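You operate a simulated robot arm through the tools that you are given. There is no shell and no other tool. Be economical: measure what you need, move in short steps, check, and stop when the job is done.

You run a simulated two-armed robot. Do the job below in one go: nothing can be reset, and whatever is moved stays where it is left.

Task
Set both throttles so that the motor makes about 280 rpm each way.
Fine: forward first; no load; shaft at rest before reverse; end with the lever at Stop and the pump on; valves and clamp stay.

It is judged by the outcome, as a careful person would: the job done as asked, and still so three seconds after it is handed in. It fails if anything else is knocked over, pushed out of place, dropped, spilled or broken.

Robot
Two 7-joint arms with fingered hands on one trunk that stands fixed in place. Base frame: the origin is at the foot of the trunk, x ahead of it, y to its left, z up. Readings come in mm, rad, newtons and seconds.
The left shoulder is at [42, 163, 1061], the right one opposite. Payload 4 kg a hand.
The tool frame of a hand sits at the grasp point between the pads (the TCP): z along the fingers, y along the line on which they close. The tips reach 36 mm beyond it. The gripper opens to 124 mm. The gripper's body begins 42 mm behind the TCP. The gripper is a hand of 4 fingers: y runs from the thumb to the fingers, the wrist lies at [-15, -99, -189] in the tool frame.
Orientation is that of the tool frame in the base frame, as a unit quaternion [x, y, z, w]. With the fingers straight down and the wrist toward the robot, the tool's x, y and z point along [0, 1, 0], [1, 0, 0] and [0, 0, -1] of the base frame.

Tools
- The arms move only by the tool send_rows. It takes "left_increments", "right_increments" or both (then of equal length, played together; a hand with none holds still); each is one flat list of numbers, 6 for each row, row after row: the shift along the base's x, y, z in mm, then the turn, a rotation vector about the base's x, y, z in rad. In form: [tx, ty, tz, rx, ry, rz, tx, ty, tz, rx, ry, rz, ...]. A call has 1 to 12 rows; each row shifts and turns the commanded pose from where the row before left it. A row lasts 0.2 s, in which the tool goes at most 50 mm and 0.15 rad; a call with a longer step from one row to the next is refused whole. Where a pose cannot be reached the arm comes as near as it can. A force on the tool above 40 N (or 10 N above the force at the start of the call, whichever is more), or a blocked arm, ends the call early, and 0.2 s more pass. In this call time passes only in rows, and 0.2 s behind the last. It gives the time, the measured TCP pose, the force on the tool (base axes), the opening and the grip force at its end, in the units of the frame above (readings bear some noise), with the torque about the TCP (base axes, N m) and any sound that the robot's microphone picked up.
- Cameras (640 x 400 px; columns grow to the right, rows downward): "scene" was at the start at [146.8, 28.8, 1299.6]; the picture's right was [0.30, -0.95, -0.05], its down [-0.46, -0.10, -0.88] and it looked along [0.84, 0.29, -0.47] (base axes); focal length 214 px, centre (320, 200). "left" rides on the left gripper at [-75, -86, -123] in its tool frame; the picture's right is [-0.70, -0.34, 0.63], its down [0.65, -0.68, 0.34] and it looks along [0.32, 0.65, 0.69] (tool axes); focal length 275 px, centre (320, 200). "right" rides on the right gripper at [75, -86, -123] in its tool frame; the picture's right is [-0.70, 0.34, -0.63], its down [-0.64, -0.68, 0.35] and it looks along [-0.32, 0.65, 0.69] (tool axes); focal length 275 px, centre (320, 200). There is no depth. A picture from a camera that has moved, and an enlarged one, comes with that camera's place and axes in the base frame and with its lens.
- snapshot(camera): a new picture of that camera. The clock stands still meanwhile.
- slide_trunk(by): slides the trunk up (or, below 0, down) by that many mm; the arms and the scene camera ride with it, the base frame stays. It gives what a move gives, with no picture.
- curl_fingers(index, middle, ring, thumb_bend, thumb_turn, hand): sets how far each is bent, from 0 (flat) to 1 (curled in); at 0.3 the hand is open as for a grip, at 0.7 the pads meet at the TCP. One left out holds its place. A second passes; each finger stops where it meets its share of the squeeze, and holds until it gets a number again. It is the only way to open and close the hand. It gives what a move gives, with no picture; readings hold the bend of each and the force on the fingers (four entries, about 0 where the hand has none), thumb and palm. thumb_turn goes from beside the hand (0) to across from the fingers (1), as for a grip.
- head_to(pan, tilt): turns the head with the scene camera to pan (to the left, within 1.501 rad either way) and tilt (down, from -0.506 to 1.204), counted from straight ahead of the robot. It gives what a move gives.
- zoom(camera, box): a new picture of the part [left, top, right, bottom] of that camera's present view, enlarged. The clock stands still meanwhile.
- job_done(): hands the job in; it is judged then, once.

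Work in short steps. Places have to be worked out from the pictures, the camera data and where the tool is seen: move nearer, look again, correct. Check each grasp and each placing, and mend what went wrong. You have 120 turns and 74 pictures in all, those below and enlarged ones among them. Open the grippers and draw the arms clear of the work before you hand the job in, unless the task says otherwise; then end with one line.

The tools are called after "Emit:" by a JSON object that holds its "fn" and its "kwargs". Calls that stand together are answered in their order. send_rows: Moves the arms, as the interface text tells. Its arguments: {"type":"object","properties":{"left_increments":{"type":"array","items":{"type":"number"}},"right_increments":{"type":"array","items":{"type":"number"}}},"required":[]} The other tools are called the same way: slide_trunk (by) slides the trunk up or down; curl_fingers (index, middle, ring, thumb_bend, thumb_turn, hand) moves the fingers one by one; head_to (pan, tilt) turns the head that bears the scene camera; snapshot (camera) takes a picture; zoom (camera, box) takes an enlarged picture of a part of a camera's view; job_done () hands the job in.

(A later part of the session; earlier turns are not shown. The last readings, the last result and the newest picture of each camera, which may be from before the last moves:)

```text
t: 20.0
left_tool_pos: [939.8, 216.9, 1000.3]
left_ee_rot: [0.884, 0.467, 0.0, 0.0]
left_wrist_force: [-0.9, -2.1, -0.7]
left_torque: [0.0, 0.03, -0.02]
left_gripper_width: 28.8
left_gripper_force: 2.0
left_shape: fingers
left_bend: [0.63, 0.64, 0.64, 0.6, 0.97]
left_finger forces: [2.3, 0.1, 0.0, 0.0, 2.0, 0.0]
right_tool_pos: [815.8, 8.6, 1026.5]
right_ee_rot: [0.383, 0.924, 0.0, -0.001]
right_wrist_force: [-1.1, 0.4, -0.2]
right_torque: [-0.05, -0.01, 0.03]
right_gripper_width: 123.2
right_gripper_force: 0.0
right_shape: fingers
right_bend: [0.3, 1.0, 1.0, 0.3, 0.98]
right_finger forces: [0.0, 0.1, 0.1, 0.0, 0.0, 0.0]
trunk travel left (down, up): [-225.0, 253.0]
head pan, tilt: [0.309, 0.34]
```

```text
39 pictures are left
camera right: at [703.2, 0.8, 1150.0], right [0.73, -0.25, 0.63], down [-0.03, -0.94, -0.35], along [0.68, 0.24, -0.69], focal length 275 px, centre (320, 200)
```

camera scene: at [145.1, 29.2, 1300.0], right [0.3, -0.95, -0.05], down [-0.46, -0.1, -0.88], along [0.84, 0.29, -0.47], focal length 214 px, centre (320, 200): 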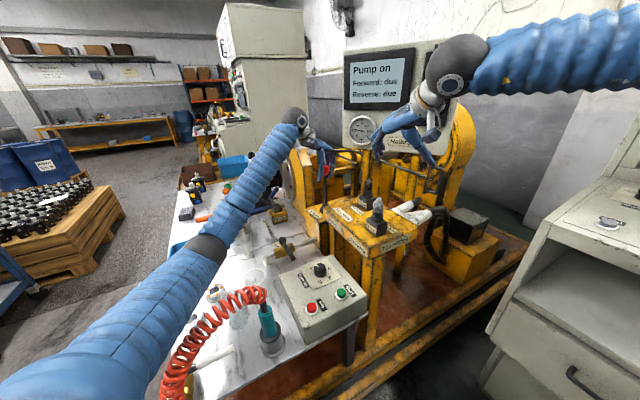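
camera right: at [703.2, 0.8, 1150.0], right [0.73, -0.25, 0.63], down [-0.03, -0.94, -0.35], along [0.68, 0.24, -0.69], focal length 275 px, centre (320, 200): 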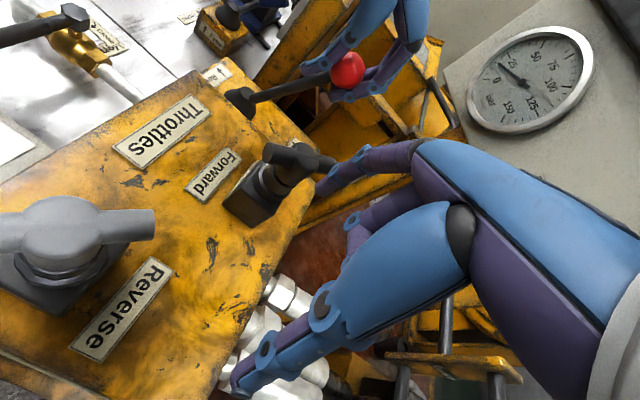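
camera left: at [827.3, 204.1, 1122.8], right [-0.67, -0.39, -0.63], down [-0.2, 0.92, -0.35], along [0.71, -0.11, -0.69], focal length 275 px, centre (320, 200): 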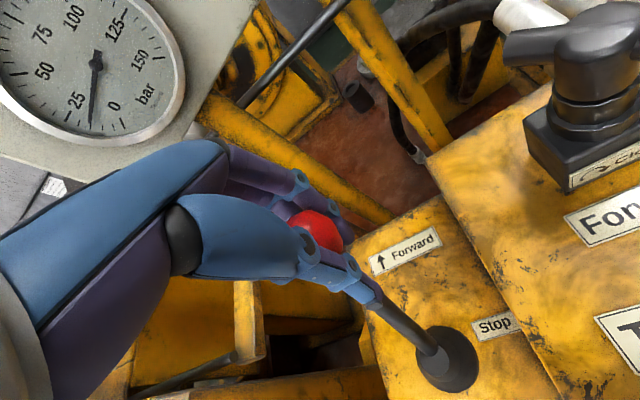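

Near contact now. I'll push another 8 mm and check.

Emit:
{"fn": "send_rows", "kwargs": {"right_increments": [0, 3, 0, 0, 0, 0, 0, 3, 0, 0, 0, 0, 0, 3, 0, 0, 0, 0, 0, 3, 0, 0, 0, 0]}}

Emit:
{"fn": "zoom", "kwargs": {"camera": "right", "box": [200, 100, 400, 230]}}

Emit:
{"fn": "zoom", "kwargs": {"camera": "scene", "box": [320, 40, 480, 240]}}

```text
t: 21.0
left_tool_pos: [940.0, 216.6, 1001.0]
left_ee_rot: [0.884, 0.467, -0.001, 0.001]
left_wrist_force: [-0.2, -0.1, -0.9]
left_torque: [0.01, 0.05, 0.0]
left_gripper_width: 28.8
left_gripper_force: 1.8
left_shape: fingers
left_bend: [0.63, 0.64, 0.64, 0.6, 0.97]
left_finger forces: [2.1, 0.0, 0.0, 0.1, 1.9, 0.0]
right_tool_pos: [817.0, 21.0, 1027.3]
right_ee_rot: [0.383, 0.924, 0.0, 0.0]
right_wrist_force: [0.1, -3.5, 0.8]
right_torque: [0.0, -0.08, -0.17]
right_gripper_width: 120.2
right_gripper_force: 1.8
right_shape: fingers
right_bend: [0.31, 1.0, 1.0, 0.3, 0.98]
right_finger forces: [3.5, 0.0, 0.0, 0.1, 0.0, 0.0]
trunk travel left (down, up): [-225.0, 253.0]
head pan, tilt: [0.309, 0.34]
```

```text
3.08 times, centred on (300, 165) of right
camera zoom: at [703.5, 12.1, 1151.6], right [0.73, -0.25, 0.63], down [-0.03, -0.94, -0.35], along [0.68, 0.24, -0.69], focal length 847 px, centre (382, 308)
```

zoom: 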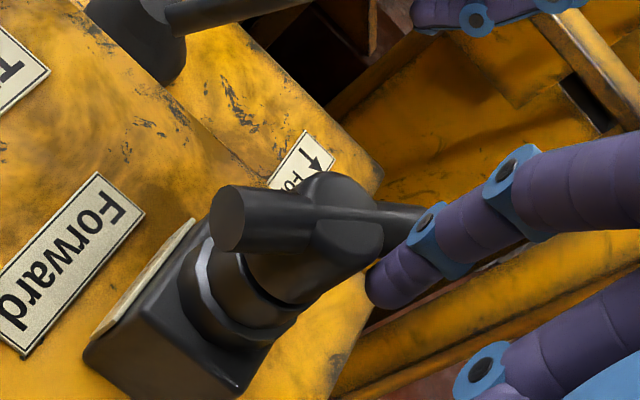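

```text
2.00 times, centred on (400, 140) of scene
camera zoom: at [147.0, 28.4, 1299.6], right [0.3, -0.95, -0.05], down [-0.46, -0.1, -0.88], along [0.84, 0.29, -0.47], focal length 429 px, centre (160, 320)
```

zoom: 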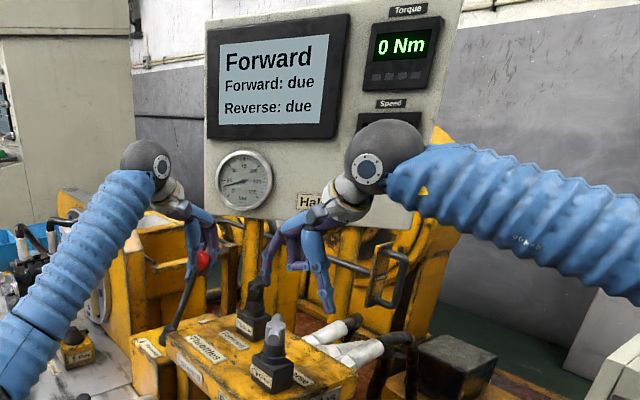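

Contact made (3.5 N). Continue pushing 9 mm more.

Emit:
{"fn": "send_rows", "kwargs": {"right_increments": [0, 3, 0, 0, 0, 0, 0, 3, 0, 0, 0, 0, 0, 3, 0, 0, 0, 0]}}

Emit:
{"fn": "zoom", "kwargs": {"camera": "right", "box": [200, 100, 400, 230]}}

```text
t: 21.8
left_tool_pos: [941.2, 216.7, 1000.5]
left_ee_rot: [0.884, 0.468, -0.001, 0.0]
left_wrist_force: [-0.6, -0.5, -1.0]
left_torque: [0.0, 0.03, -0.01]
left_gripper_width: 28.8
left_gripper_force: 1.8
left_shape: fingers
left_bend: [0.63, 0.64, 0.64, 0.6, 0.97]
left_finger forces: [1.8, 0.1, 0.0, 0.0, 2.2, 0.0]
right_tool_pos: [816.5, 29.7, 1025.9]
right_ee_rot: [0.382, 0.924, 0.0, -0.001]
right_wrist_force: [5.9, -6.3, 1.8]
right_torque: [-0.08, -0.14, -0.53]
right_gripper_width: 121.6
right_gripper_force: 4.0
right_shape: fingers
right_bend: [0.31, 1.0, 1.0, 0.3, 0.98]
right_finger forces: [7.0, 0.1, 0.0, 0.0, 0.0, 0.0]
trunk travel left (down, up): [-225.0, 253.0]
head pan, tilt: [0.309, 0.34]
```

```text
3.08 times, centred on (300, 165) of right
camera zoom: at [703.7, 21.0, 1150.5], right [0.73, -0.25, 0.63], down [-0.03, -0.94, -0.35], along [0.68, 0.24, -0.69], focal length 847 px, centre (382, 308)
```

zoom: 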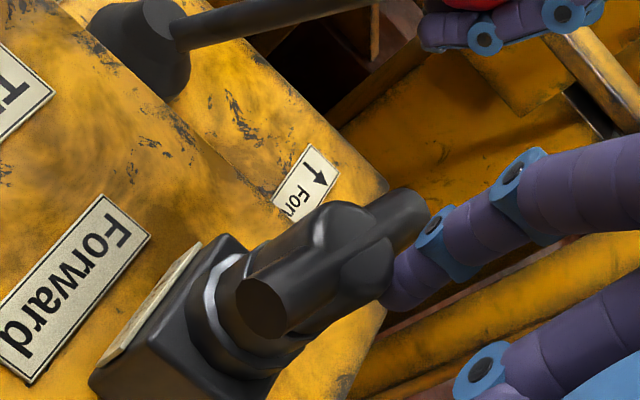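

The wing turned visibly, maybe 25–30°. I'll back off and raise the hand a bit to read the speed.

Emit:
{"fn": "send_rows", "kwargs": {"right_increments": [0, -15, 0, 0, 0, 0, 0, -20, 5, 0, 0, 0, 0, -20, 10, 0, 0, 0, 0, 0, 0, 0, 0, 0, 0, 0, 0, 0, 0, 0]}}

Emit:
{"fn": "zoom", "kwargs": {"camera": "scene", "box": [320, 40, 480, 240]}}

```text
t: 23.0
left_tool_pos: [941.2, 216.3, 1001.1]
left_ee_rot: [0.884, 0.468, -0.001, 0.001]
left_wrist_force: [-2.1, -0.4, -0.3]
left_torque: [-0.01, 0.04, -0.02]
left_gripper_width: 28.6
left_gripper_force: 2.2
left_shape: fingers
left_bend: [0.63, 0.64, 0.64, 0.6, 0.97]
left_finger forces: [2.1, 0.1, 0.0, 0.0, 2.1, 0.0]
right_tool_pos: [815.0, -26.1, 1041.4]
right_ee_rot: [0.383, 0.924, 0.0, 0.0]
right_wrist_force: [-0.2, -0.5, -0.3]
right_torque: [0.04, -0.02, -0.01]
right_gripper_width: 123.4
right_gripper_force: 0.1
right_shape: fingers
right_bend: [0.3, 1.0, 1.0, 0.3, 0.98]
right_finger forces: [0.0, 0.1, 0.0, 0.1, 0.1, 0.0]
trunk travel left (down, up): [-225.0, 253.0]
head pan, tilt: [0.309, 0.34]
```

```text
2.00 times, centred on (400, 140) of scene
camera zoom: at [147.0, 28.6, 1299.6], right [0.3, -0.95, -0.05], down [-0.46, -0.1, -0.88], along [0.84, 0.29, -0.47], focal length 429 px, centre (160, 320)
```

zoom: 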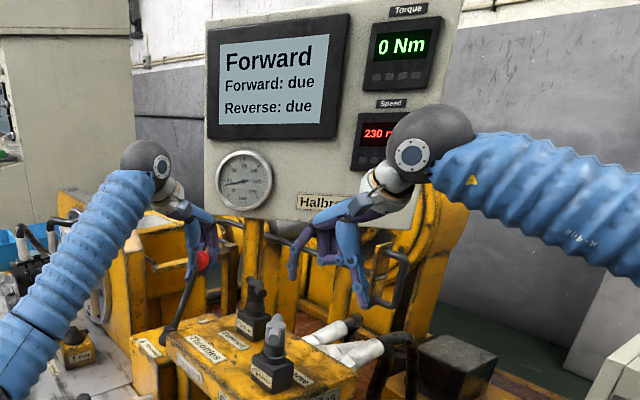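

230 rpm now. Same push line, about 12 mm further should give ~280. I'll go back in.

Emit:
{"fn": "send_rows", "kwargs": {"right_increments": [0.5, 25, -8, 0, 0, 0, 0.5, 20, -7, 0, 0, 0, 0, 10, 0, 0, 0, 0, 0, 3, 0, 0, 0, 0, 0, 3, 0, 0, 0, 0, 0, 3, 0, 0, 0, 0, 0, 2, 0, 0, 0, 0]}}

Emit:
{"fn": "zoom", "kwargs": {"camera": "right", "box": [200, 100, 400, 230]}}

```text
t: 24.6
left_tool_pos: [941.5, 216.5, 999.8]
left_ee_rot: [0.884, 0.467, -0.001, 0.0]
left_wrist_force: [-0.6, -1.0, 0.1]
left_torque: [0.0, 0.03, -0.03]
left_gripper_width: 28.5
left_gripper_force: 2.7
left_shape: fingers
left_bend: [0.63, 0.64, 0.64, 0.6, 0.97]
left_finger forces: [2.4, 0.1, 0.0, 0.0, 1.8, 0.0]
right_tool_pos: [817.7, 42.6, 1026.4]
right_ee_rot: [0.382, 0.924, 0.001, -0.001]
right_wrist_force: [2.9, -1.9, -0.6]
right_torque: [-0.08, -0.05, -0.28]
right_gripper_width: 123.8
right_gripper_force: 2.2
right_shape: fingers
right_bend: [0.3, 1.0, 1.0, 0.3, 0.98]
right_finger forces: [3.5, 0.1, 0.1, 0.0, 0.0, 0.1]
trunk travel left (down, up): [-225.0, 253.0]
head pan, tilt: [0.309, 0.34]
```

```text
3.08 times, centred on (300, 165) of right
camera zoom: at [704.8, 33.4, 1150.7], right [0.73, -0.25, 0.63], down [-0.03, -0.94, -0.35], along [0.68, 0.24, -0.69], focal length 847 px, centre (382, 308)
```

zoom: 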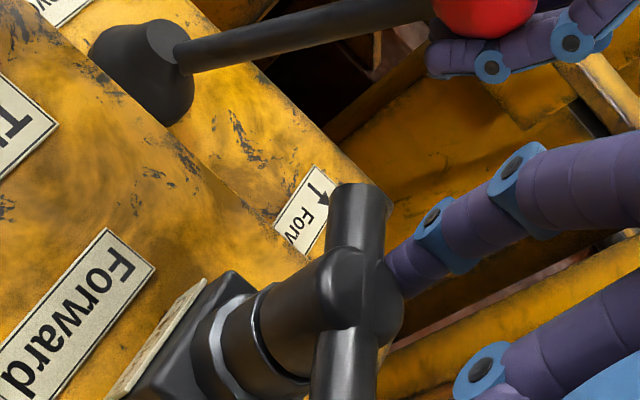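

Wing turned further. Back off and read the speed.

Emit:
{"fn": "send_rows", "kwargs": {"right_increments": [2, -15, 0, 0, 0, 0, 0, -22, 5, 0, 0, 0, 0, -30, 10, 0, 0, 0, 0, 0, 0, 0, 0, 0, 0, 0, 0, 0, 0, 0, 0, 0, 0, 0, 0, 0]}}

Emit:
{"fn": "zoom", "kwargs": {"camera": "scene", "box": [320, 40, 480, 240]}}

```text
t: 26.0
left_tool_pos: [941.3, 218.2, 1000.5]
left_ee_rot: [0.884, 0.467, -0.001, 0.0]
left_wrist_force: [-1.1, -1.2, 0.2]
left_torque: [0.01, 0.04, -0.04]
left_gripper_width: 28.8
left_gripper_force: 2.2
left_shape: fingers
left_bend: [0.63, 0.64, 0.64, 0.6, 0.97]
left_finger forces: [2.2, 0.0, 0.0, 0.1, 2.1, 0.0]
right_tool_pos: [817.2, -25.2, 1041.1]
right_ee_rot: [0.383, 0.924, 0.0, -0.001]
right_wrist_force: [-0.1, 0.8, -0.1]
right_torque: [-0.01, 0.0, -0.02]
right_gripper_width: 123.5
right_gripper_force: 0.0
right_shape: fingers
right_bend: [0.3, 1.0, 1.0, 0.3, 0.98]
right_finger forces: [0.0, 0.0, 0.1, 0.1, 0.0, 0.1]
trunk travel left (down, up): [-225.0, 253.0]
head pan, tilt: [0.309, 0.34]
```

```text
2.00 times, centred on (400, 140) of scene
camera zoom: at [146.9, 28.5, 1299.6], right [0.3, -0.95, -0.05], down [-0.46, -0.1, -0.88], along [0.84, 0.29, -0.47], focal length 429 px, centre (160, 320)
```

zoom: 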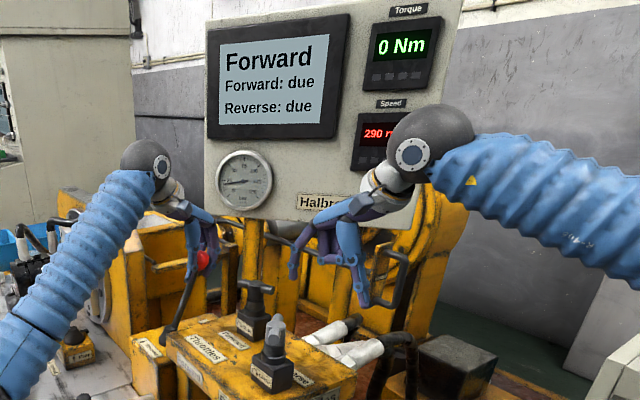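

Reads 290 but the screen still says due. I'll wait a moment to see the settled value.

Emit:
{"fn": "send_rows", "kwargs": {"right_increments": [0, 0, 0, 0, 0, 0, 0, 0, 0, 0, 0, 0, 0, 0, 0, 0, 0, 0, 0, 0, 0, 0, 0, 0, 0, 0, 0, 0, 0, 0, 0, 0, 0, 0, 0, 0, 0, 0, 0, 0, 0, 0, 0, 0, 0, 0, 0, 0]}}

Emit:
{"fn": "zoom", "kwargs": {"camera": "scene", "box": [370, 40, 450, 130]}}

Emit:
{"fn": "snapshot", "kwargs": {"camera": "right"}}

```text
t: 27.8
left_tool_pos: [939.9, 217.6, 1000.8]
left_ee_rot: [0.884, 0.468, -0.001, 0.0]
left_wrist_force: [-1.9, -2.0, -0.9]
left_torque: [0.0, 0.02, -0.07]
left_gripper_width: 28.5
left_gripper_force: 1.8
left_shape: fingers
left_bend: [0.63, 0.64, 0.64, 0.6, 0.97]
left_finger forces: [2.3, 0.0, 0.0, 0.0, 2.0, 0.0]
right_tool_pos: [818.3, -24.7, 1040.9]
right_ee_rot: [0.382, 0.924, 0.001, -0.001]
right_wrist_force: [-1.1, -1.1, 0.5]
right_torque: [0.04, 0.01, 0.01]
right_gripper_width: 123.3
right_gripper_force: 0.1
right_shape: fingers
right_bend: [0.3, 1.0, 1.0, 0.3, 0.98]
right_finger forces: [0.0, 0.0, 0.0, 0.1, 0.1, 0.1]
trunk travel left (down, up): [-225.0, 253.0]
head pan, tilt: [0.309, 0.34]
```

```text
4.44 times, centred on (410, 85) of scene
camera zoom: at [147.0, 28.6, 1299.6], right [0.3, -0.95, -0.05], down [-0.46, -0.1, -0.88], along [0.84, 0.29, -0.47], focal length 953 px, centre (-80, 711)
```

zoom: 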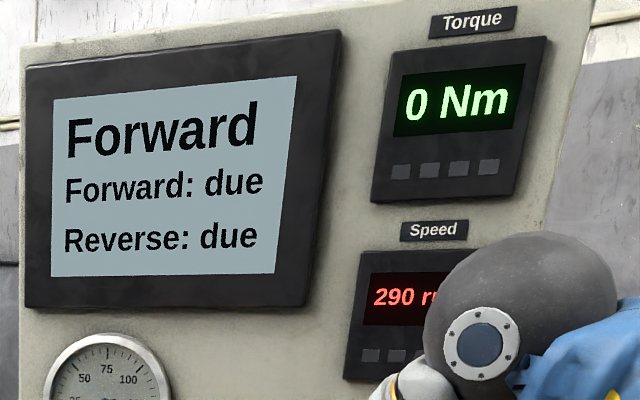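

```text
31 pictures are left
camera right: at [704.9, -34.1, 1165.3], right [0.73, -0.25, 0.63], down [-0.03, -0.94, -0.35], along [0.68, 0.24, -0.69], focal length 275 px, centre (320, 200)
```

right: 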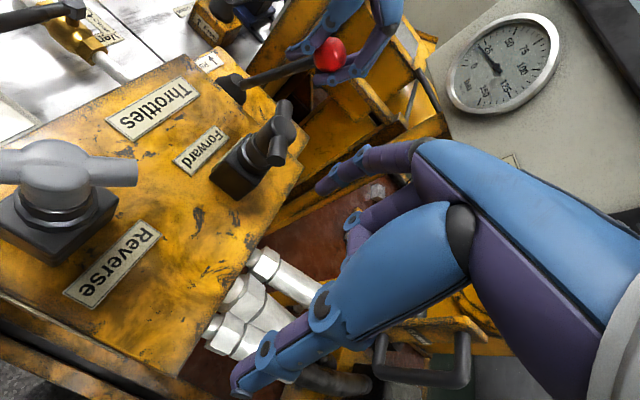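

It's steady at 290, so I want about 5° of closing. I'll push the near wing end toward −x from its +x side (tip target ≈ (866, 67)).

Emit:
{"fn": "send_rows", "kwargs": {"right_increments": [-3, 11, -5, 0, 0, 0, -3, 11, -5, 0, 0, 0, -3, 11, -5, 0, 0, 0, -4, 0, 0, 0, 0, 0, -4, 0, 0, 0, 0, 0]}}

Emit:
{"fn": "zoom", "kwargs": {"camera": "right", "box": [200, 80, 400, 210]}}

```text
t: 29.0
left_tool_pos: [941.2, 216.5, 1000.2]
left_ee_rot: [0.884, 0.467, -0.001, 0.0]
left_wrist_force: [-0.8, -2.4, -0.8]
left_torque: [-0.05, 0.01, -0.02]
left_gripper_width: 28.7
left_gripper_force: 1.8
left_shape: fingers
left_bend: [0.63, 0.64, 0.64, 0.6, 0.97]
left_finger forces: [2.3, 0.0, 0.1, 0.0, 1.9, 0.0]
right_tool_pos: [801.8, 7.3, 1026.8]
right_ee_rot: [0.383, 0.924, 0.0, 0.0]
right_wrist_force: [1.8, -0.8, 0.6]
right_torque: [-0.01, -0.09, -0.14]
right_gripper_width: 124.4
right_gripper_force: 0.9
right_shape: fingers
right_bend: [0.29, 1.0, 1.0, 0.3, 0.98]
right_finger forces: [2.0, 0.0, 0.0, 0.0, 0.0, 0.0]
trunk travel left (down, up): [-225.0, 253.0]
head pan, tilt: [0.309, 0.34]
```

```text
3.08 times, centred on (300, 145) of right
camera zoom: at [689.5, -1.4, 1150.9], right [0.73, -0.25, 0.63], down [-0.03, -0.94, -0.35], along [0.68, 0.24, -0.69], focal length 847 px, centre (382, 369)
```

zoom: 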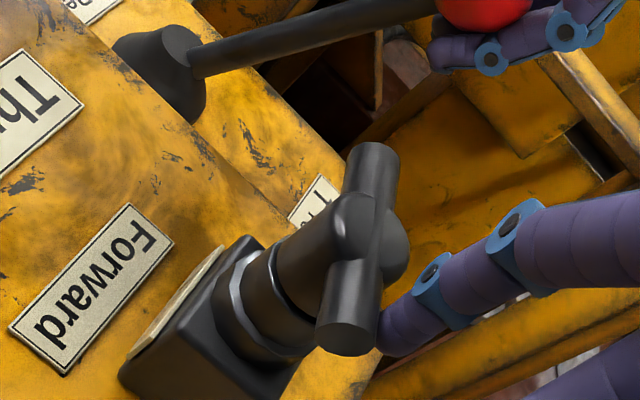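

In contact (2 N). I'll push 3 mm more and read the speed.

Emit:
{"fn": "send_rows", "kwargs": {"right_increments": [-1.5, 0, 0, 0, 0, 0, -1.5, 0, 0, 0, 0, 0]}}

Emit:
{"fn": "send_rows", "kwargs": {"right_increments": [10, -4, 0, 0, 0, 0, 5, -15, 5, 0, 0, 0, 0, -18, 5, 0, 0, 0, 0, 0, 0, 0, 0, 0, 0, 0, 0, 0, 0, 0, 0, 0, 0, 0, 0, 0]}}

Emit:
{"fn": "zoom", "kwargs": {"camera": "scene", "box": [370, 40, 450, 130]}}

```text
t: 29.6
left_tool_pos: [941.1, 218.0, 1001.4]
left_ee_rot: [0.884, 0.467, -0.001, 0.0]
left_wrist_force: [-0.7, -1.8, -0.1]
left_torque: [0.0, 0.0, -0.02]
left_gripper_width: 28.5
left_gripper_force: 2.1
left_shape: fingers
left_bend: [0.63, 0.64, 0.64, 0.6, 0.97]
left_finger forces: [2.4, 0.0, 0.1, 0.0, 1.9, 0.1]
right_tool_pos: [799.2, 6.6, 1026.8]
right_ee_rot: [0.382, 0.924, 0.0, -0.001]
right_wrist_force: [1.8, -0.6, 0.7]
right_torque: [-0.05, -0.06, -0.13]
right_gripper_width: 124.7
right_gripper_force: 1.3
right_shape: fingers
right_bend: [0.29, 1.0, 1.0, 0.3, 0.98]
right_finger forces: [1.9, 0.0, 0.1, 0.1, 0.0, 0.0]
trunk travel left (down, up): [-225.0, 253.0]
head pan, tilt: [0.309, 0.34]
```

```text
t: 31.0
left_tool_pos: [940.1, 217.5, 999.9]
left_ee_rot: [0.884, 0.468, -0.001, 0.001]
left_wrist_force: [-1.2, -1.7, -1.3]
left_torque: [0.01, 0.0, -0.04]
left_gripper_width: 28.7
left_gripper_force: 2.1
left_shape: fingers
left_bend: [0.63, 0.64, 0.64, 0.6, 0.97]
left_finger forces: [2.1, 0.0, 0.0, 0.0, 2.0, 0.0]
right_tool_pos: [813.9, -30.4, 1036.7]
right_ee_rot: [0.382, 0.924, 0.001, -0.001]
right_wrist_force: [-0.2, -0.1, 0.7]
right_torque: [-0.04, -0.02, 0.0]
right_gripper_width: 123.3
right_gripper_force: 0.0
right_shape: fingers
right_bend: [0.3, 1.0, 1.0, 0.3, 0.98]
right_finger forces: [0.0, 0.0, 0.0, 0.0, 0.0, 0.0]
trunk travel left (down, up): [-225.0, 253.0]
head pan, tilt: [0.309, 0.34]
```

```text
4.44 times, centred on (410, 85) of scene
camera zoom: at [147.0, 28.5, 1299.6], right [0.3, -0.95, -0.05], down [-0.46, -0.1, -0.88], along [0.84, 0.29, -0.47], focal length 953 px, centre (-80, 711)
```

zoom: 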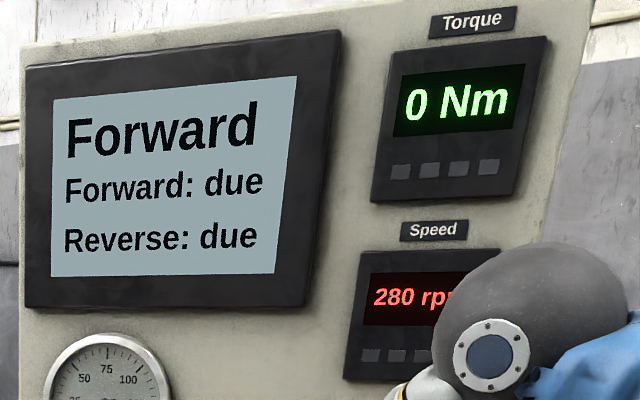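

280 rpm. I'll dwell ~2.4 s to let it register and confirm it stays steady.

Emit:
{"fn": "send_rows", "kwargs": {"right_increments": [0, 0, 2, 0, 0, 0, 0, 0, 2, 0, 0, 0, 0, 0, 2, 0, 0, 0, 0, 0, 2, 0, 0, 0, 0, 0, 2, 0, 0, 0, 0, 0, 2, 0, 0, 0, 0, 0, 2, 0, 0, 0, 0, 0, 2, 0, 0, 0, 0, 0, 2, 0, 0, 0, 0, 0, 2, 0, 0, 0, 0, 0, 0, 0, 0, 0]}}

Emit:
{"fn": "zoom", "kwargs": {"camera": "scene", "box": [330, 40, 450, 140]}}

```text
t: 33.4
left_tool_pos: [940.9, 217.0, 1000.0]
left_ee_rot: [0.884, 0.467, -0.001, 0.0]
left_wrist_force: [-0.2, -0.9, -0.1]
left_torque: [-0.01, 0.04, -0.01]
left_gripper_width: 28.9
left_gripper_force: 2.0
left_shape: fingers
left_bend: [0.63, 0.64, 0.64, 0.6, 0.97]
left_finger forces: [2.2, 0.0, 0.1, 0.0, 2.0, 0.1]
right_tool_pos: [814.2, -30.0, 1056.4]
right_ee_rot: [0.383, 0.924, 0.0, -0.001]
right_wrist_force: [-1.3, 0.5, -0.2]
right_torque: [0.0, 0.04, 0.02]
right_gripper_width: 123.6
right_gripper_force: 0.1
right_shape: fingers
right_bend: [0.3, 1.0, 1.0, 0.3, 0.98]
right_finger forces: [0.0, 0.0, 0.0, 0.0, 0.0, 0.0]
trunk travel left (down, up): [-225.0, 253.0]
head pan, tilt: [0.309, 0.34]
```

```text
4.00 times, centred on (390, 90) of scene
camera zoom: at [147.0, 28.6, 1299.6], right [0.3, -0.95, -0.05], down [-0.46, -0.1, -0.88], along [0.84, 0.29, -0.47], focal length 858 px, centre (40, 640)
```

zoom: 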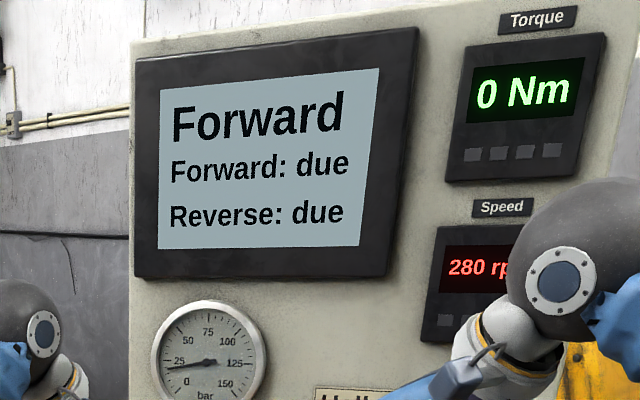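

Still "due"; perhaps it needs longer. I'll use the time to shift the right hand toward the reverse throttle, then look again.

Emit:
{"fn": "send_rows", "kwargs": {"right_increments": [0, -2.4, 5, 0, 0, 0, -13, -2.4, 5, 0, 0, 0, -13, -2.4, 0, 0, 0, 0, -13, -2.4, 0, 0, 0, 0, -13, -2.4, 0, 0, 0, 0, -13, -2.4, 0, 0, 0, 0, -13, -2.4, 0, 0, 0, 0, -13, -2.4, 0, 0, 0, 0, -13, -2.4, 0, 0, 0, 0, -13, -2.4, 0, 0, 0, 0, -13, -2.4, 0, 0, 0, 0, -13, -2.4, 0, 0, 0, 0]}}

Emit:
{"fn": "zoom", "kwargs": {"camera": "scene", "box": [330, 40, 490, 240]}}

```text
t: 36.0
left_tool_pos: [940.1, 217.9, 1001.3]
left_ee_rot: [0.884, 0.467, -0.001, 0.001]
left_wrist_force: [-1.6, -0.9, -0.3]
left_torque: [0.02, 0.01, -0.05]
left_gripper_width: 28.7
left_gripper_force: 1.4
left_shape: fingers
left_bend: [0.63, 0.64, 0.64, 0.6, 0.97]
left_finger forces: [2.2, 0.0, 0.0, 0.0, 1.9, 0.0]
right_tool_pos: [671.4, -58.2, 1066.4]
right_ee_rot: [0.383, 0.924, 0.0, -0.002]
right_wrist_force: [-0.6, 0.2, 0.5]
right_torque: [0.0, -0.03, -0.01]
right_gripper_width: 123.4
right_gripper_force: 0.1
right_shape: fingers
right_bend: [0.3, 1.0, 1.0, 0.3, 0.98]
right_finger forces: [0.1, 0.1, 0.0, 0.0, 0.0, 0.0]
trunk travel left (down, up): [-225.0, 253.0]
head pan, tilt: [0.309, 0.34]
```

```text
2.00 times, centred on (410, 140) of scene
camera zoom: at [146.9, 28.5, 1299.6], right [0.3, -0.95, -0.05], down [-0.46, -0.1, -0.88], along [0.84, 0.29, -0.47], focal length 429 px, centre (140, 320)
```

zoom: 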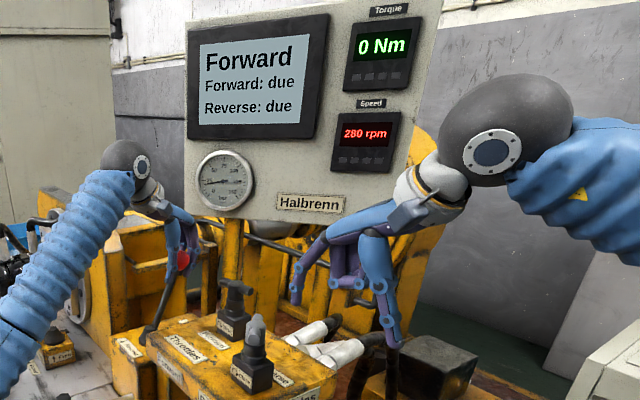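

Steady at 280 after 6 s. The screen may only record at Stop, so I'll bring the lever back along its path and look.

Emit:
{"fn": "send_rows", "kwargs": {"left_increments": [-9, 9, 4, 0, 0, 0, -9, 9, 4, 0, 0, 0, -9, 9, 3, 0, 0, 0, -9, 9, 2, 0, 0, 0, -9, 9, 1, 0, 0, 0, 0, 0, 0, 0, 0, 0]}}

Emit:
{"fn": "zoom", "kwargs": {"camera": "scene", "box": [260, 40, 480, 240]}}

```text
t: 37.4
left_tool_pos: [896.7, 262.7, 1015.3]
left_ee_rot: [0.884, 0.467, -0.001, 0.0]
left_wrist_force: [-0.9, -1.4, -1.0]
left_torque: [-0.07, -0.12, 0.0]
left_gripper_width: 29.0
left_gripper_force: 3.8
left_shape: fingers
left_bend: [0.63, 0.62, 0.64, 0.59, 0.97]
left_finger forces: [1.3, 2.2, 0.0, 0.1, 3.5, 0.0]
right_tool_pos: [671.1, -58.0, 1066.2]
right_ee_rot: [0.383, 0.924, 0.0, 0.0]
right_wrist_force: [0.4, -0.5, 0.0]
right_torque: [0.02, -0.02, 0.02]
right_gripper_width: 123.4
right_gripper_force: 0.1
right_shape: fingers
right_bend: [0.3, 1.0, 1.0, 0.3, 0.98]
right_finger forces: [0.0, 0.0, 0.0, 0.1, 0.0, 0.0]
trunk travel left (down, up): [-225.0, 253.0]
head pan, tilt: [0.309, 0.34]
```

```text
2.00 times, centred on (370, 140) of scene
camera zoom: at [147.0, 28.5, 1299.6], right [0.3, -0.95, -0.05], down [-0.46, -0.1, -0.88], along [0.84, 0.29, -0.47], focal length 429 px, centre (220, 320)
```

zoom: 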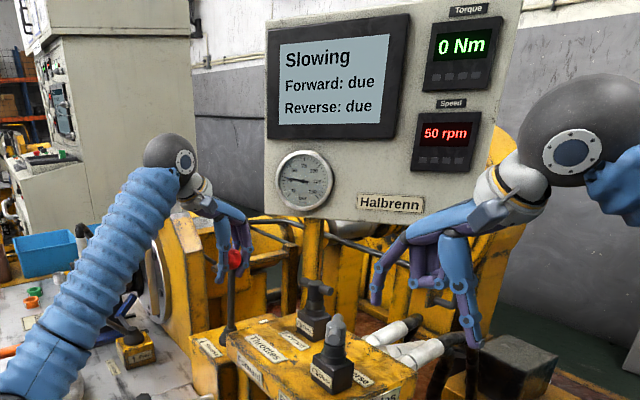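

"Slowing", 50 rpm. Wait for rest, then look again.

Emit:
{"fn": "send_rows", "kwargs": {"right_increments": [0, 0, 0, 0, 0, 0, 0, 0, 0, 0, 0, 0, 0, 0, 0, 0, 0, 0, 0, 0, 0, 0, 0, 0, 0, 0, 0, 0, 0, 0, 0, 0, 0, 0, 0, 0, 0, 0, 0, 0, 0, 0, 0, 0, 0, 0, 0, 0, 0, 0, 0, 0, 0, 0, 0, 0, 0, 0, 0, 0]}}

Emit:
{"fn": "zoom", "kwargs": {"camera": "scene", "box": [330, 40, 490, 140]}}

```text
t: 39.6
left_tool_pos: [897.4, 262.8, 1014.2]
left_ee_rot: [0.884, 0.467, -0.001, 0.0]
left_wrist_force: [-0.5, -0.3, -2.2]
left_torque: [-0.01, -0.09, -0.04]
left_gripper_width: 29.5
left_gripper_force: 3.0
left_shape: fingers
left_bend: [0.63, 0.62, 0.64, 0.59, 0.97]
left_finger forces: [1.1, 2.1, 0.0, 0.1, 3.5, 0.1]
right_tool_pos: [671.1, -59.6, 1066.6]
right_ee_rot: [0.382, 0.924, 0.0, 0.0]
right_wrist_force: [-0.1, -0.6, -1.0]
right_torque: [0.01, 0.01, 0.01]
right_gripper_width: 123.4
right_gripper_force: 0.1
right_shape: fingers
right_bend: [0.3, 1.0, 1.0, 0.3, 0.98]
right_finger forces: [0.0, 0.0, 0.0, 0.1, 0.0, 0.0]
trunk travel left (down, up): [-225.0, 253.0]
head pan, tilt: [0.309, 0.34]
```

```text
4.00 times, centred on (410, 90) of scene
camera zoom: at [147.0, 28.6, 1299.6], right [0.3, -0.95, -0.05], down [-0.46, -0.1, -0.88], along [0.84, 0.29, -0.47], focal length 858 px, centre (-40, 640)
```

zoom: 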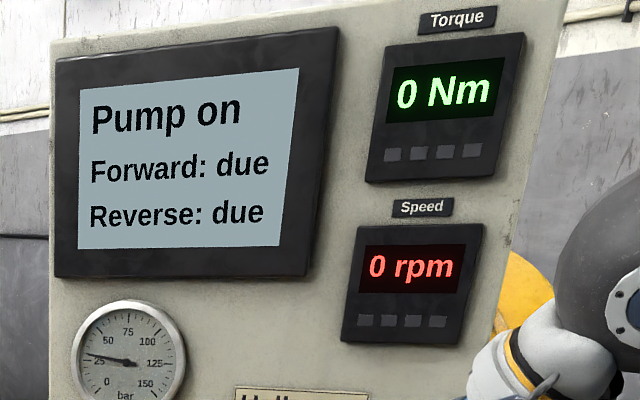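

At rest, reading 0, but still "due". It may just need a longer run; before going to reverse I'll rerun forward and hold about 11 s to check repeatability and whether the flag changes.

Emit:
{"fn": "send_rows", "kwargs": {"left_increments": [9, -9, -1, 0, 0, 0, 9, -9, -2, 0, 0, 0, 9, -9, -3, 0, 0, 0, 9, -9, -4, 0, 0, 0, 8, -9, -4, 0, 0, 0, 0, 0, 0, 0, 0, 0, 0, 0, 0, 0, 0, 0, 0, 0, 0, 0, 0, 0, 0, 0, 0, 0, 0, 0, 0, 0, 0, 0, 0, 0, 0, 0, 0, 0, 0, 0, 0, 0, 0, 0, 0, 0]}}

Emit:
{"fn": "send_rows", "kwargs": {"left_increments": [0, 0, 0, 0, 0, 0, 0, 0, 0, 0, 0, 0, 0, 0, 0, 0, 0, 0, 0, 0, 0, 0, 0, 0, 0, 0, 0, 0, 0, 0, 0, 0, 0, 0, 0, 0, 0, 0, 0, 0, 0, 0, 0, 0, 0, 0, 0, 0, 0, 0, 0, 0, 0, 0, 0, 0, 0, 0, 0, 0, 0, 0, 0, 0, 0, 0, 0, 0, 0, 0, 0, 0]}}

Emit:
{"fn": "send_rows", "kwargs": {"left_increments": [0, 0, 0, 0, 0, 0, 0, 0, 0, 0, 0, 0, 0, 0, 0, 0, 0, 0, 0, 0, 0, 0, 0, 0, 0, 0, 0, 0, 0, 0, 0, 0, 0, 0, 0, 0, 0, 0, 0, 0, 0, 0, 0, 0, 0, 0, 0, 0, 0, 0, 0, 0, 0, 0, 0, 0, 0, 0, 0, 0, 0, 0, 0, 0, 0, 0, 0, 0, 0, 0, 0, 0]}}

Emit:
{"fn": "send_rows", "kwargs": {"left_increments": [0, 0, 0, 0, 0, 0, 0, 0, 0, 0, 0, 0, 0, 0, 0, 0, 0, 0, 0, 0, 0, 0, 0, 0, 0, 0, 0, 0, 0, 0, 0, 0, 0, 0, 0, 0, 0, 0, 0, 0, 0, 0, 0, 0, 0, 0, 0, 0, 0, 0, 0, 0, 0, 0, 0, 0, 0, 0, 0, 0, 0, 0, 0, 0, 0, 0, 0, 0, 0, 0, 0, 0]}}

Emit:
{"fn": "zoom", "kwargs": {"camera": "scene", "box": [330, 40, 490, 140]}}

```text
t: 42.2
left_tool_pos: [942.0, 217.1, 1000.9]
left_ee_rot: [0.884, 0.467, -0.001, 0.001]
left_wrist_force: [-1.3, -1.1, -1.1]
left_torque: [0.0, 0.03, -0.01]
left_gripper_width: 28.9
left_gripper_force: 1.9
left_shape: fingers
left_bend: [0.63, 0.64, 0.64, 0.6, 0.97]
left_finger forces: [2.1, 0.1, 0.1, 0.0, 2.2, 0.0]
right_tool_pos: [670.2, -59.1, 1067.4]
right_ee_rot: [0.383, 0.924, 0.0, 0.0]
right_wrist_force: [-0.6, 0.2, -0.1]
right_torque: [-0.02, 0.01, -0.02]
right_gripper_width: 123.2
right_gripper_force: 0.1
right_shape: fingers
right_bend: [0.3, 1.0, 1.0, 0.3, 0.98]
right_finger forces: [0.1, 0.1, 0.0, 0.0, 0.0, 0.1]
trunk travel left (down, up): [-225.0, 253.0]
head pan, tilt: [0.309, 0.34]
```

```text
t: 44.8
left_tool_pos: [941.6, 216.8, 1000.8]
left_ee_rot: [0.884, 0.467, 0.0, 0.0]
left_wrist_force: [0.0, -0.9, -0.9]
left_torque: [0.02, 0.05, -0.02]
left_gripper_width: 28.8
left_gripper_force: 2.2
left_shape: fingers
left_bend: [0.63, 0.64, 0.64, 0.6, 0.97]
left_finger forces: [2.1, 0.1, 0.0, 0.0, 2.1, 0.0]
right_tool_pos: [670.7, -58.9, 1067.3]
right_ee_rot: [0.383, 0.924, 0.001, -0.001]
right_wrist_force: [0.3, -0.3, 0.7]
right_torque: [0.01, 0.01, 0.0]
right_gripper_width: 123.2
right_gripper_force: 0.1
right_shape: fingers
right_bend: [0.3, 1.0, 1.0, 0.3, 0.98]
right_finger forces: [0.0, 0.1, 0.0, 0.1, 0.0, 0.1]
trunk travel left (down, up): [-225.0, 253.0]
head pan, tilt: [0.309, 0.34]
```

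```text
t: 47.4
left_tool_pos: [941.3, 216.1, 999.5]
left_ee_rot: [0.885, 0.466, -0.001, 0.0]
left_wrist_force: [-1.3, 0.5, -1.1]
left_torque: [0.0, 0.05, 0.02]
left_gripper_width: 28.7
left_gripper_force: 1.5
left_shape: fingers
left_bend: [0.63, 0.64, 0.64, 0.6, 0.97]
left_finger forces: [2.1, 0.1, 0.1, 0.0, 2.2, 0.0]
right_tool_pos: [670.3, -59.9, 1066.9]
right_ee_rot: [0.382, 0.924, 0.0, -0.001]
right_wrist_force: [0.1, 0.6, 0.2]
right_torque: [0.0, -0.01, -0.03]
right_gripper_width: 123.4
right_gripper_force: 0.1
right_shape: fingers
right_bend: [0.3, 1.0, 1.0, 0.3, 0.98]
right_finger forces: [0.0, 0.0, 0.0, 0.1, 0.1, 0.1]
trunk travel left (down, up): [-225.0, 253.0]
head pan, tilt: [0.309, 0.34]
```

```text
t: 50.0
left_tool_pos: [941.4, 217.3, 1000.0]
left_ee_rot: [0.884, 0.467, -0.001, 0.001]
left_wrist_force: [-0.7, 0.0, -1.3]
left_torque: [0.06, 0.04, -0.03]
left_gripper_width: 28.8
left_gripper_force: 2.2
left_shape: fingers
left_bend: [0.63, 0.64, 0.64, 0.6, 0.97]
left_finger forces: [2.0, 0.0, 0.0, 0.0, 2.1, 0.0]
right_tool_pos: [670.6, -59.6, 1067.9]
right_ee_rot: [0.383, 0.924, 0.0, -0.001]
right_wrist_force: [-0.2, 0.2, 0.6]
right_torque: [-0.01, 0.01, 0.01]
right_gripper_width: 123.4
right_gripper_force: 0.1
right_shape: fingers
right_bend: [0.3, 1.0, 1.0, 0.3, 0.98]
right_finger forces: [0.0, 0.0, 0.1, 0.0, 0.1, 0.1]
trunk travel left (down, up): [-225.0, 253.0]
head pan, tilt: [0.309, 0.34]
```

```text
4.00 times, centred on (410, 90) of scene
camera zoom: at [146.9, 28.6, 1299.6], right [0.3, -0.95, -0.05], down [-0.46, -0.1, -0.88], along [0.84, 0.29, -0.47], focal length 858 px, centre (-40, 640)
```

zoom: 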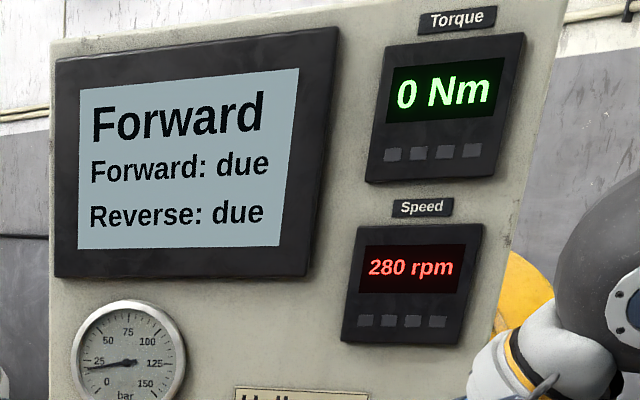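

Holds 280 repeatably; the "due" flag apparently tracks something else (e.g. a loaded run). I'll return to Stop and wait for rest.

Emit:
{"fn": "send_rows", "kwargs": {"left_increments": [-9, 9, 4, 0, 0, 0, -9, 9, 4, 0, 0, 0, -9, 9, 3, 0, 0, 0, -9, 9, 2, 0, 0, 0, -9, 9, 1, 0, 0, 0, 0, 0, 0, 0, 0, 0, 0, 0, 0, 0, 0, 0, 0, 0, 0, 0, 0, 0, 0, 0, 0, 0, 0, 0, 0, 0, 0, 0, 0, 0, 0, 0, 0, 0, 0, 0, 0, 0, 0, 0, 0, 0]}}

Emit:
{"fn": "send_rows", "kwargs": {"left_increments": [0, 0, 0, 0, 0, 0, 0, 0, 0, 0, 0, 0, 0, 0, 0, 0, 0, 0, 0, 0, 0, 0, 0, 0, 0, 0, 0, 0, 0, 0, 0, 0, 0, 0, 0, 0]}}

Emit:
{"fn": "zoom", "kwargs": {"camera": "scene", "box": [330, 40, 490, 140]}}

```text
t: 52.6
left_tool_pos: [896.7, 263.4, 1014.5]
left_ee_rot: [0.884, 0.467, -0.002, 0.0]
left_wrist_force: [0.4, 1.9, -1.3]
left_torque: [-0.02, -0.09, 0.02]
left_gripper_width: 29.5
left_gripper_force: 2.7
left_shape: fingers
left_bend: [0.63, 0.62, 0.64, 0.59, 0.97]
left_finger forces: [0.8, 2.6, 0.0, 0.0, 3.6, 0.0]
right_tool_pos: [672.0, -58.9, 1066.2]
right_ee_rot: [0.383, 0.924, 0.001, -0.001]
right_wrist_force: [0.2, 1.1, 0.1]
right_torque: [-0.02, 0.0, -0.02]
right_gripper_width: 123.5
right_gripper_force: 0.1
right_shape: fingers
right_bend: [0.3, 1.0, 1.0, 0.3, 0.98]
right_finger forces: [0.0, 0.1, 0.0, 0.0, 0.0, 0.0]
trunk travel left (down, up): [-225.0, 253.0]
head pan, tilt: [0.309, 0.34]
```

```text
t: 54.0
left_tool_pos: [896.3, 262.9, 1014.3]
left_ee_rot: [0.884, 0.467, -0.001, 0.001]
left_wrist_force: [1.0, 0.5, -1.4]
left_torque: [0.0, -0.12, -0.04]
left_gripper_width: 29.7
left_gripper_force: 3.2
left_shape: fingers
left_bend: [0.63, 0.62, 0.64, 0.59, 0.97]
left_finger forces: [0.8, 2.8, 0.0, 0.0, 3.0, 0.0]
right_tool_pos: [672.4, -58.7, 1066.4]
right_ee_rot: [0.383, 0.924, 0.0, -0.001]
right_wrist_force: [-0.1, 0.1, -0.3]
right_torque: [-0.04, 0.0, 0.01]
right_gripper_width: 123.5
right_gripper_force: 0.3
right_shape: fingers
right_bend: [0.3, 1.0, 1.0, 0.3, 0.98]
right_finger forces: [0.0, 0.0, 0.1, 0.0, 0.0, 0.0]
trunk travel left (down, up): [-225.0, 253.0]
head pan, tilt: [0.309, 0.34]
```

```text
4.00 times, centred on (410, 90) of scene
camera zoom: at [147.1, 28.8, 1299.6], right [0.3, -0.95, -0.05], down [-0.46, -0.1, -0.88], along [0.84, 0.29, -0.47], focal length 858 px, centre (-40, 640)
```

zoom: 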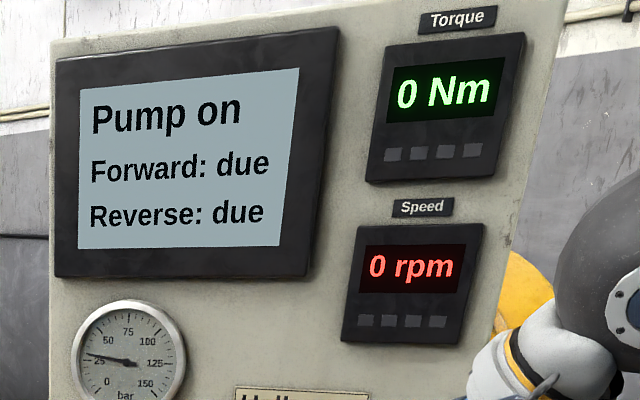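

Shaft is at rest (0 rpm, "Pump on"). Now move the lever to Reverse and let it settle.

Emit:
{"fn": "send_rows", "kwargs": {"left_increments": [-9, 9, -1, 0, 0, 0, -9, 9, -2, 0, 0, 0, -9, 9, -3, 0, 0, 0, -9, 9, -4, 0, 0, 0, -8, 8, -4, 0, 0, 0, 0, 0, 0, 0, 0, 0, 0, 0, 0, 0, 0, 0, 0, 0, 0, 0, 0, 0, 0, 0, 0, 0, 0, 0, 0, 0, 0, 0, 0, 0, 0, 0, 0, 0, 0, 0, 0, 0, 0, 0, 0, 0]}}

Emit:
{"fn": "zoom", "kwargs": {"camera": "scene", "box": [260, 40, 480, 240]}}

Emit:
{"fn": "snapshot", "kwargs": {"camera": "right"}}

```text
t: 56.6
left_tool_pos: [851.8, 306.6, 999.7]
left_ee_rot: [0.884, 0.467, 0.0, 0.0]
left_wrist_force: [-2.1, -1.2, 8.1]
left_torque: [-0.43, -0.69, -0.05]
left_gripper_width: 38.7
left_gripper_force: 15.7
left_shape: fingers
left_bend: [0.61, 0.58, 0.64, 0.57, 0.97]
left_finger forces: [9.7, 11.7, 0.0, 0.0, 10.7, 0.0]
right_tool_pos: [669.9, -59.6, 1067.4]
right_ee_rot: [0.382, 0.924, -0.001, 0.001]
right_wrist_force: [0.0, 0.1, 0.1]
right_torque: [0.02, -0.01, 0.01]
right_gripper_width: 123.1
right_gripper_force: 0.1
right_shape: fingers
right_bend: [0.3, 1.0, 1.0, 0.3, 0.98]
right_finger forces: [0.0, 0.0, 0.1, 0.1, 0.0, 0.0]
trunk travel left (down, up): [-225.0, 253.0]
head pan, tilt: [0.309, 0.34]
```

```text
2.00 times, centred on (370, 140) of scene
camera zoom: at [146.1, 28.4, 1299.7], right [0.3, -0.95, -0.05], down [-0.46, -0.1, -0.88], along [0.84, 0.29, -0.47], focal length 429 px, centre (220, 320)
```

zoom: 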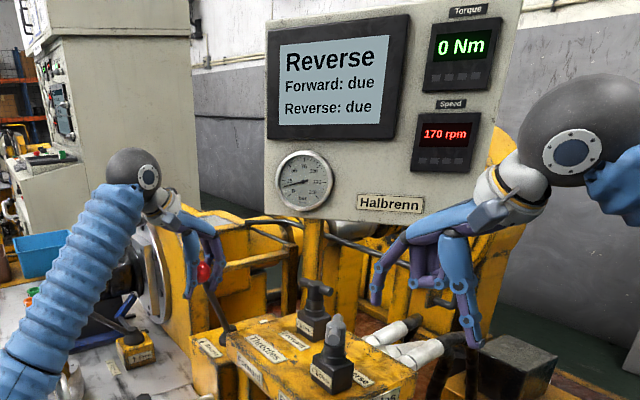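

```text
21 pictures are left
camera right: at [557.6, -67.8, 1191.2], right [0.73, -0.25, 0.63], down [-0.03, -0.94, -0.35], along [0.68, 0.24, -0.69], focal length 275 px, centre (320, 200)
```

right: 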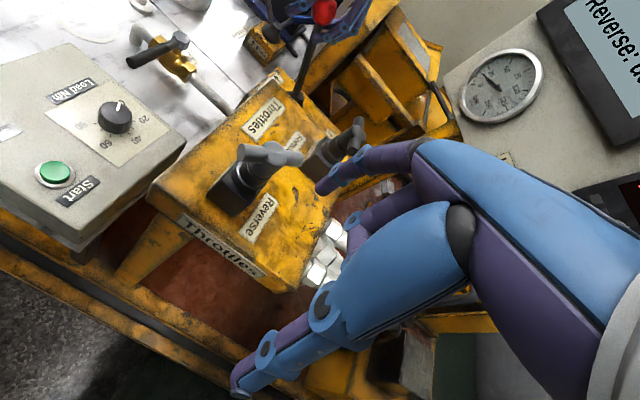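

Reverse settles near 170–180 rpm, so it needs opening as well. I'll ease the left hand up slightly (8 N vertical load) and lower the right index beside the reverse knob's far end (centre ≈ (703, 47)), advancing to just short of the first checkpoint.

Emit:
{"fn": "send_rows", "kwargs": {"left_increments": [1, -1, 1, 0, 0, 0, 1, -1, 1, 0, 0, 0, 0, 0, 1, 0, 0, 0, 0, 0, 0, 0, 0, 0, 0, 0, 0, 0, 0, 0, 0, 0, 0, 0, 0, 0, 0, 0, 0, 0, 0, 0], "right_increments": [0, 0, -14, 0, 0, 0, 0, 0, -14, 0, 0, 0, 0, 0, -13, 0, 0, 0, 0, 8, 0, 0, 0, 0, 0, 8, 0, 0, 0, 0, 0, 5, 0, 0, 0, 0, 0, 0, 0, 0, 0, 0]}}

Emit:
{"fn": "zoom", "kwargs": {"camera": "right", "box": [180, 80, 420, 230]}}

Emit:
{"fn": "zoom", "kwargs": {"camera": "scene", "box": [260, 40, 480, 240]}}

```text
t: 58.2
left_tool_pos: [853.8, 302.7, 1003.6]
left_ee_rot: [0.884, 0.467, -0.001, 0.0]
left_wrist_force: [-0.4, -3.1, -3.3]
left_torque: [-0.28, -0.4, -0.06]
left_gripper_width: 38.0
left_gripper_force: 12.0
left_shape: fingers
left_bend: [0.61, 0.58, 0.64, 0.58, 0.97]
left_finger forces: [7.6, 8.6, 0.1, 0.0, 7.6, 0.1]
right_tool_pos: [670.9, -37.7, 1026.5]
right_ee_rot: [0.383, 0.924, 0.0, -0.001]
right_wrist_force: [-0.8, -0.4, 0.1]
right_torque: [0.01, -0.01, 0.04]
right_gripper_width: 123.4
right_gripper_force: 0.1
right_shape: fingers
right_bend: [0.3, 1.0, 1.0, 0.3, 0.98]
right_finger forces: [0.1, 0.0, 0.0, 0.1, 0.1, 0.1]
trunk travel left (down, up): [-225.0, 253.0]
head pan, tilt: [0.309, 0.34]
```

```text
2.67 times, centred on (300, 155) of right
camera zoom: at [558.9, -45.5, 1150.4], right [0.73, -0.25, 0.63], down [-0.03, -0.94, -0.35], along [0.68, 0.24, -0.69], focal length 734 px, centre (373, 320)
```

zoom: 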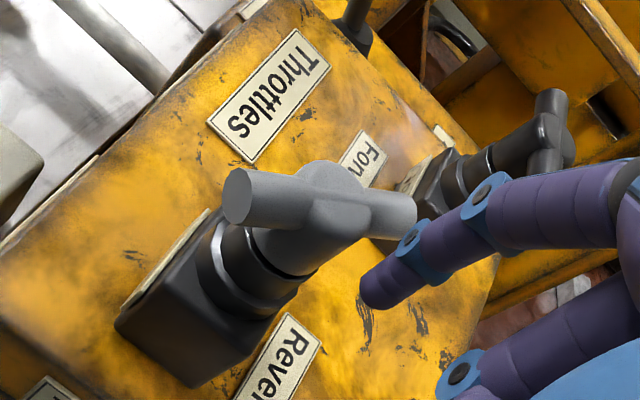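

```text
2.00 times, centred on (370, 140) of scene
camera zoom: at [147.1, 28.5, 1299.5], right [0.3, -0.95, -0.05], down [-0.46, -0.1, -0.88], along [0.84, 0.29, -0.47], focal length 429 px, centre (220, 320)
```

zoom: 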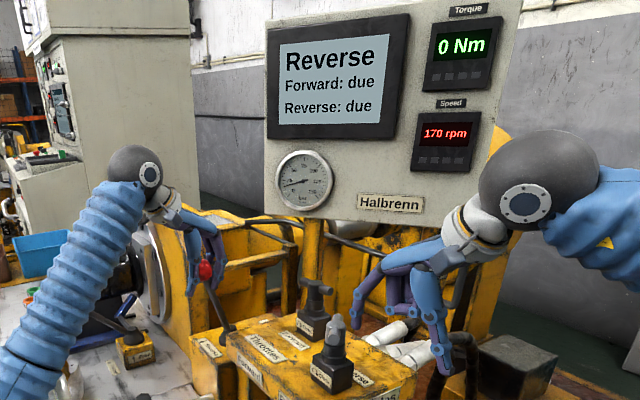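

Aligned as with the forward knob; reverse is steady at 170. Push +y toward the first checkpoint.

Emit:
{"fn": "send_rows", "kwargs": {"right_increments": [0, 4, 0, 0, 0, 0, 0, 4, 0, 0, 0, 0, 0, 3, 0, 0, 0, 0, 0, 3, 0, 0, 0, 0, 0, 3, 0, 0, 0, 0, 0, 3, 0, 0, 0, 0, 0, 3, 0, 0, 0, 0, 0, 2, 0, 0, 0, 0, 0, 0, 0, 0, 0, 0, 0, 0, 0, 0, 0, 0]}}

Emit:
{"fn": "zoom", "kwargs": {"camera": "right", "box": [180, 80, 420, 230]}}

Emit:
{"fn": "zoom", "kwargs": {"camera": "scene", "box": [360, 40, 480, 150]}}

```text
t: 60.4
left_tool_pos: [854.7, 303.0, 1004.7]
left_ee_rot: [0.884, 0.468, 0.0, 0.0]
left_wrist_force: [0.0, -2.0, 0.3]
left_torque: [-0.28, -0.46, -0.03]
left_gripper_width: 37.5
left_gripper_force: 12.9
left_shape: fingers
left_bend: [0.61, 0.58, 0.64, 0.58, 0.97]
left_finger forces: [7.5, 10.0, 0.0, 0.0, 7.5, 0.0]
right_tool_pos: [671.9, -13.1, 1025.8]
right_ee_rot: [0.382, 0.924, 0.0, 0.0]
right_wrist_force: [6.9, -8.7, -0.7]
right_torque: [-0.24, -0.14, -0.72]
right_gripper_width: 120.9
right_gripper_force: 4.7
right_shape: fingers
right_bend: [0.31, 1.0, 1.0, 0.3, 0.98]
right_finger forces: [9.5, 0.0, 0.1, 0.0, 0.0, 0.1]
trunk travel left (down, up): [-225.0, 253.0]
head pan, tilt: [0.309, 0.34]
```

```text
2.67 times, centred on (300, 155) of right
camera zoom: at [559.4, -22.2, 1149.9], right [0.73, -0.25, 0.63], down [-0.03, -0.94, -0.35], along [0.68, 0.24, -0.69], focal length 734 px, centre (373, 320)
```

zoom: 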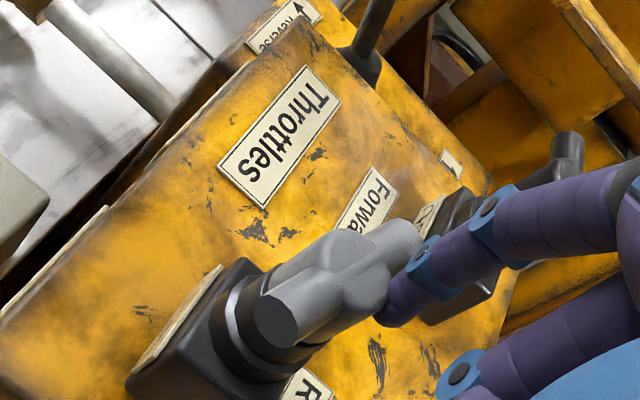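

```text
3.64 times, centred on (420, 95) of scene
camera zoom: at [147.5, 27.8, 1299.5], right [0.3, -0.95, -0.05], down [-0.46, -0.1, -0.88], along [0.84, 0.29, -0.47], focal length 780 px, centre (-44, 582)
```

zoom: 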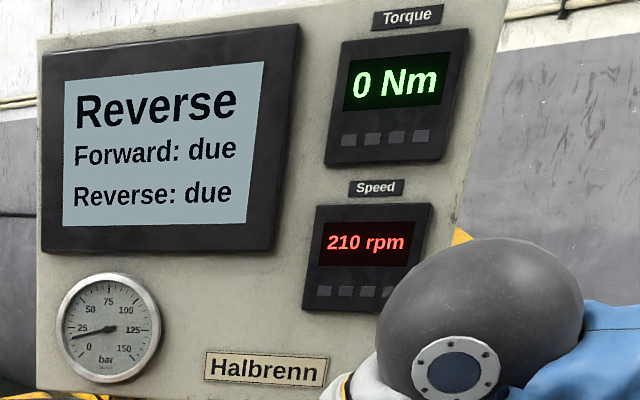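

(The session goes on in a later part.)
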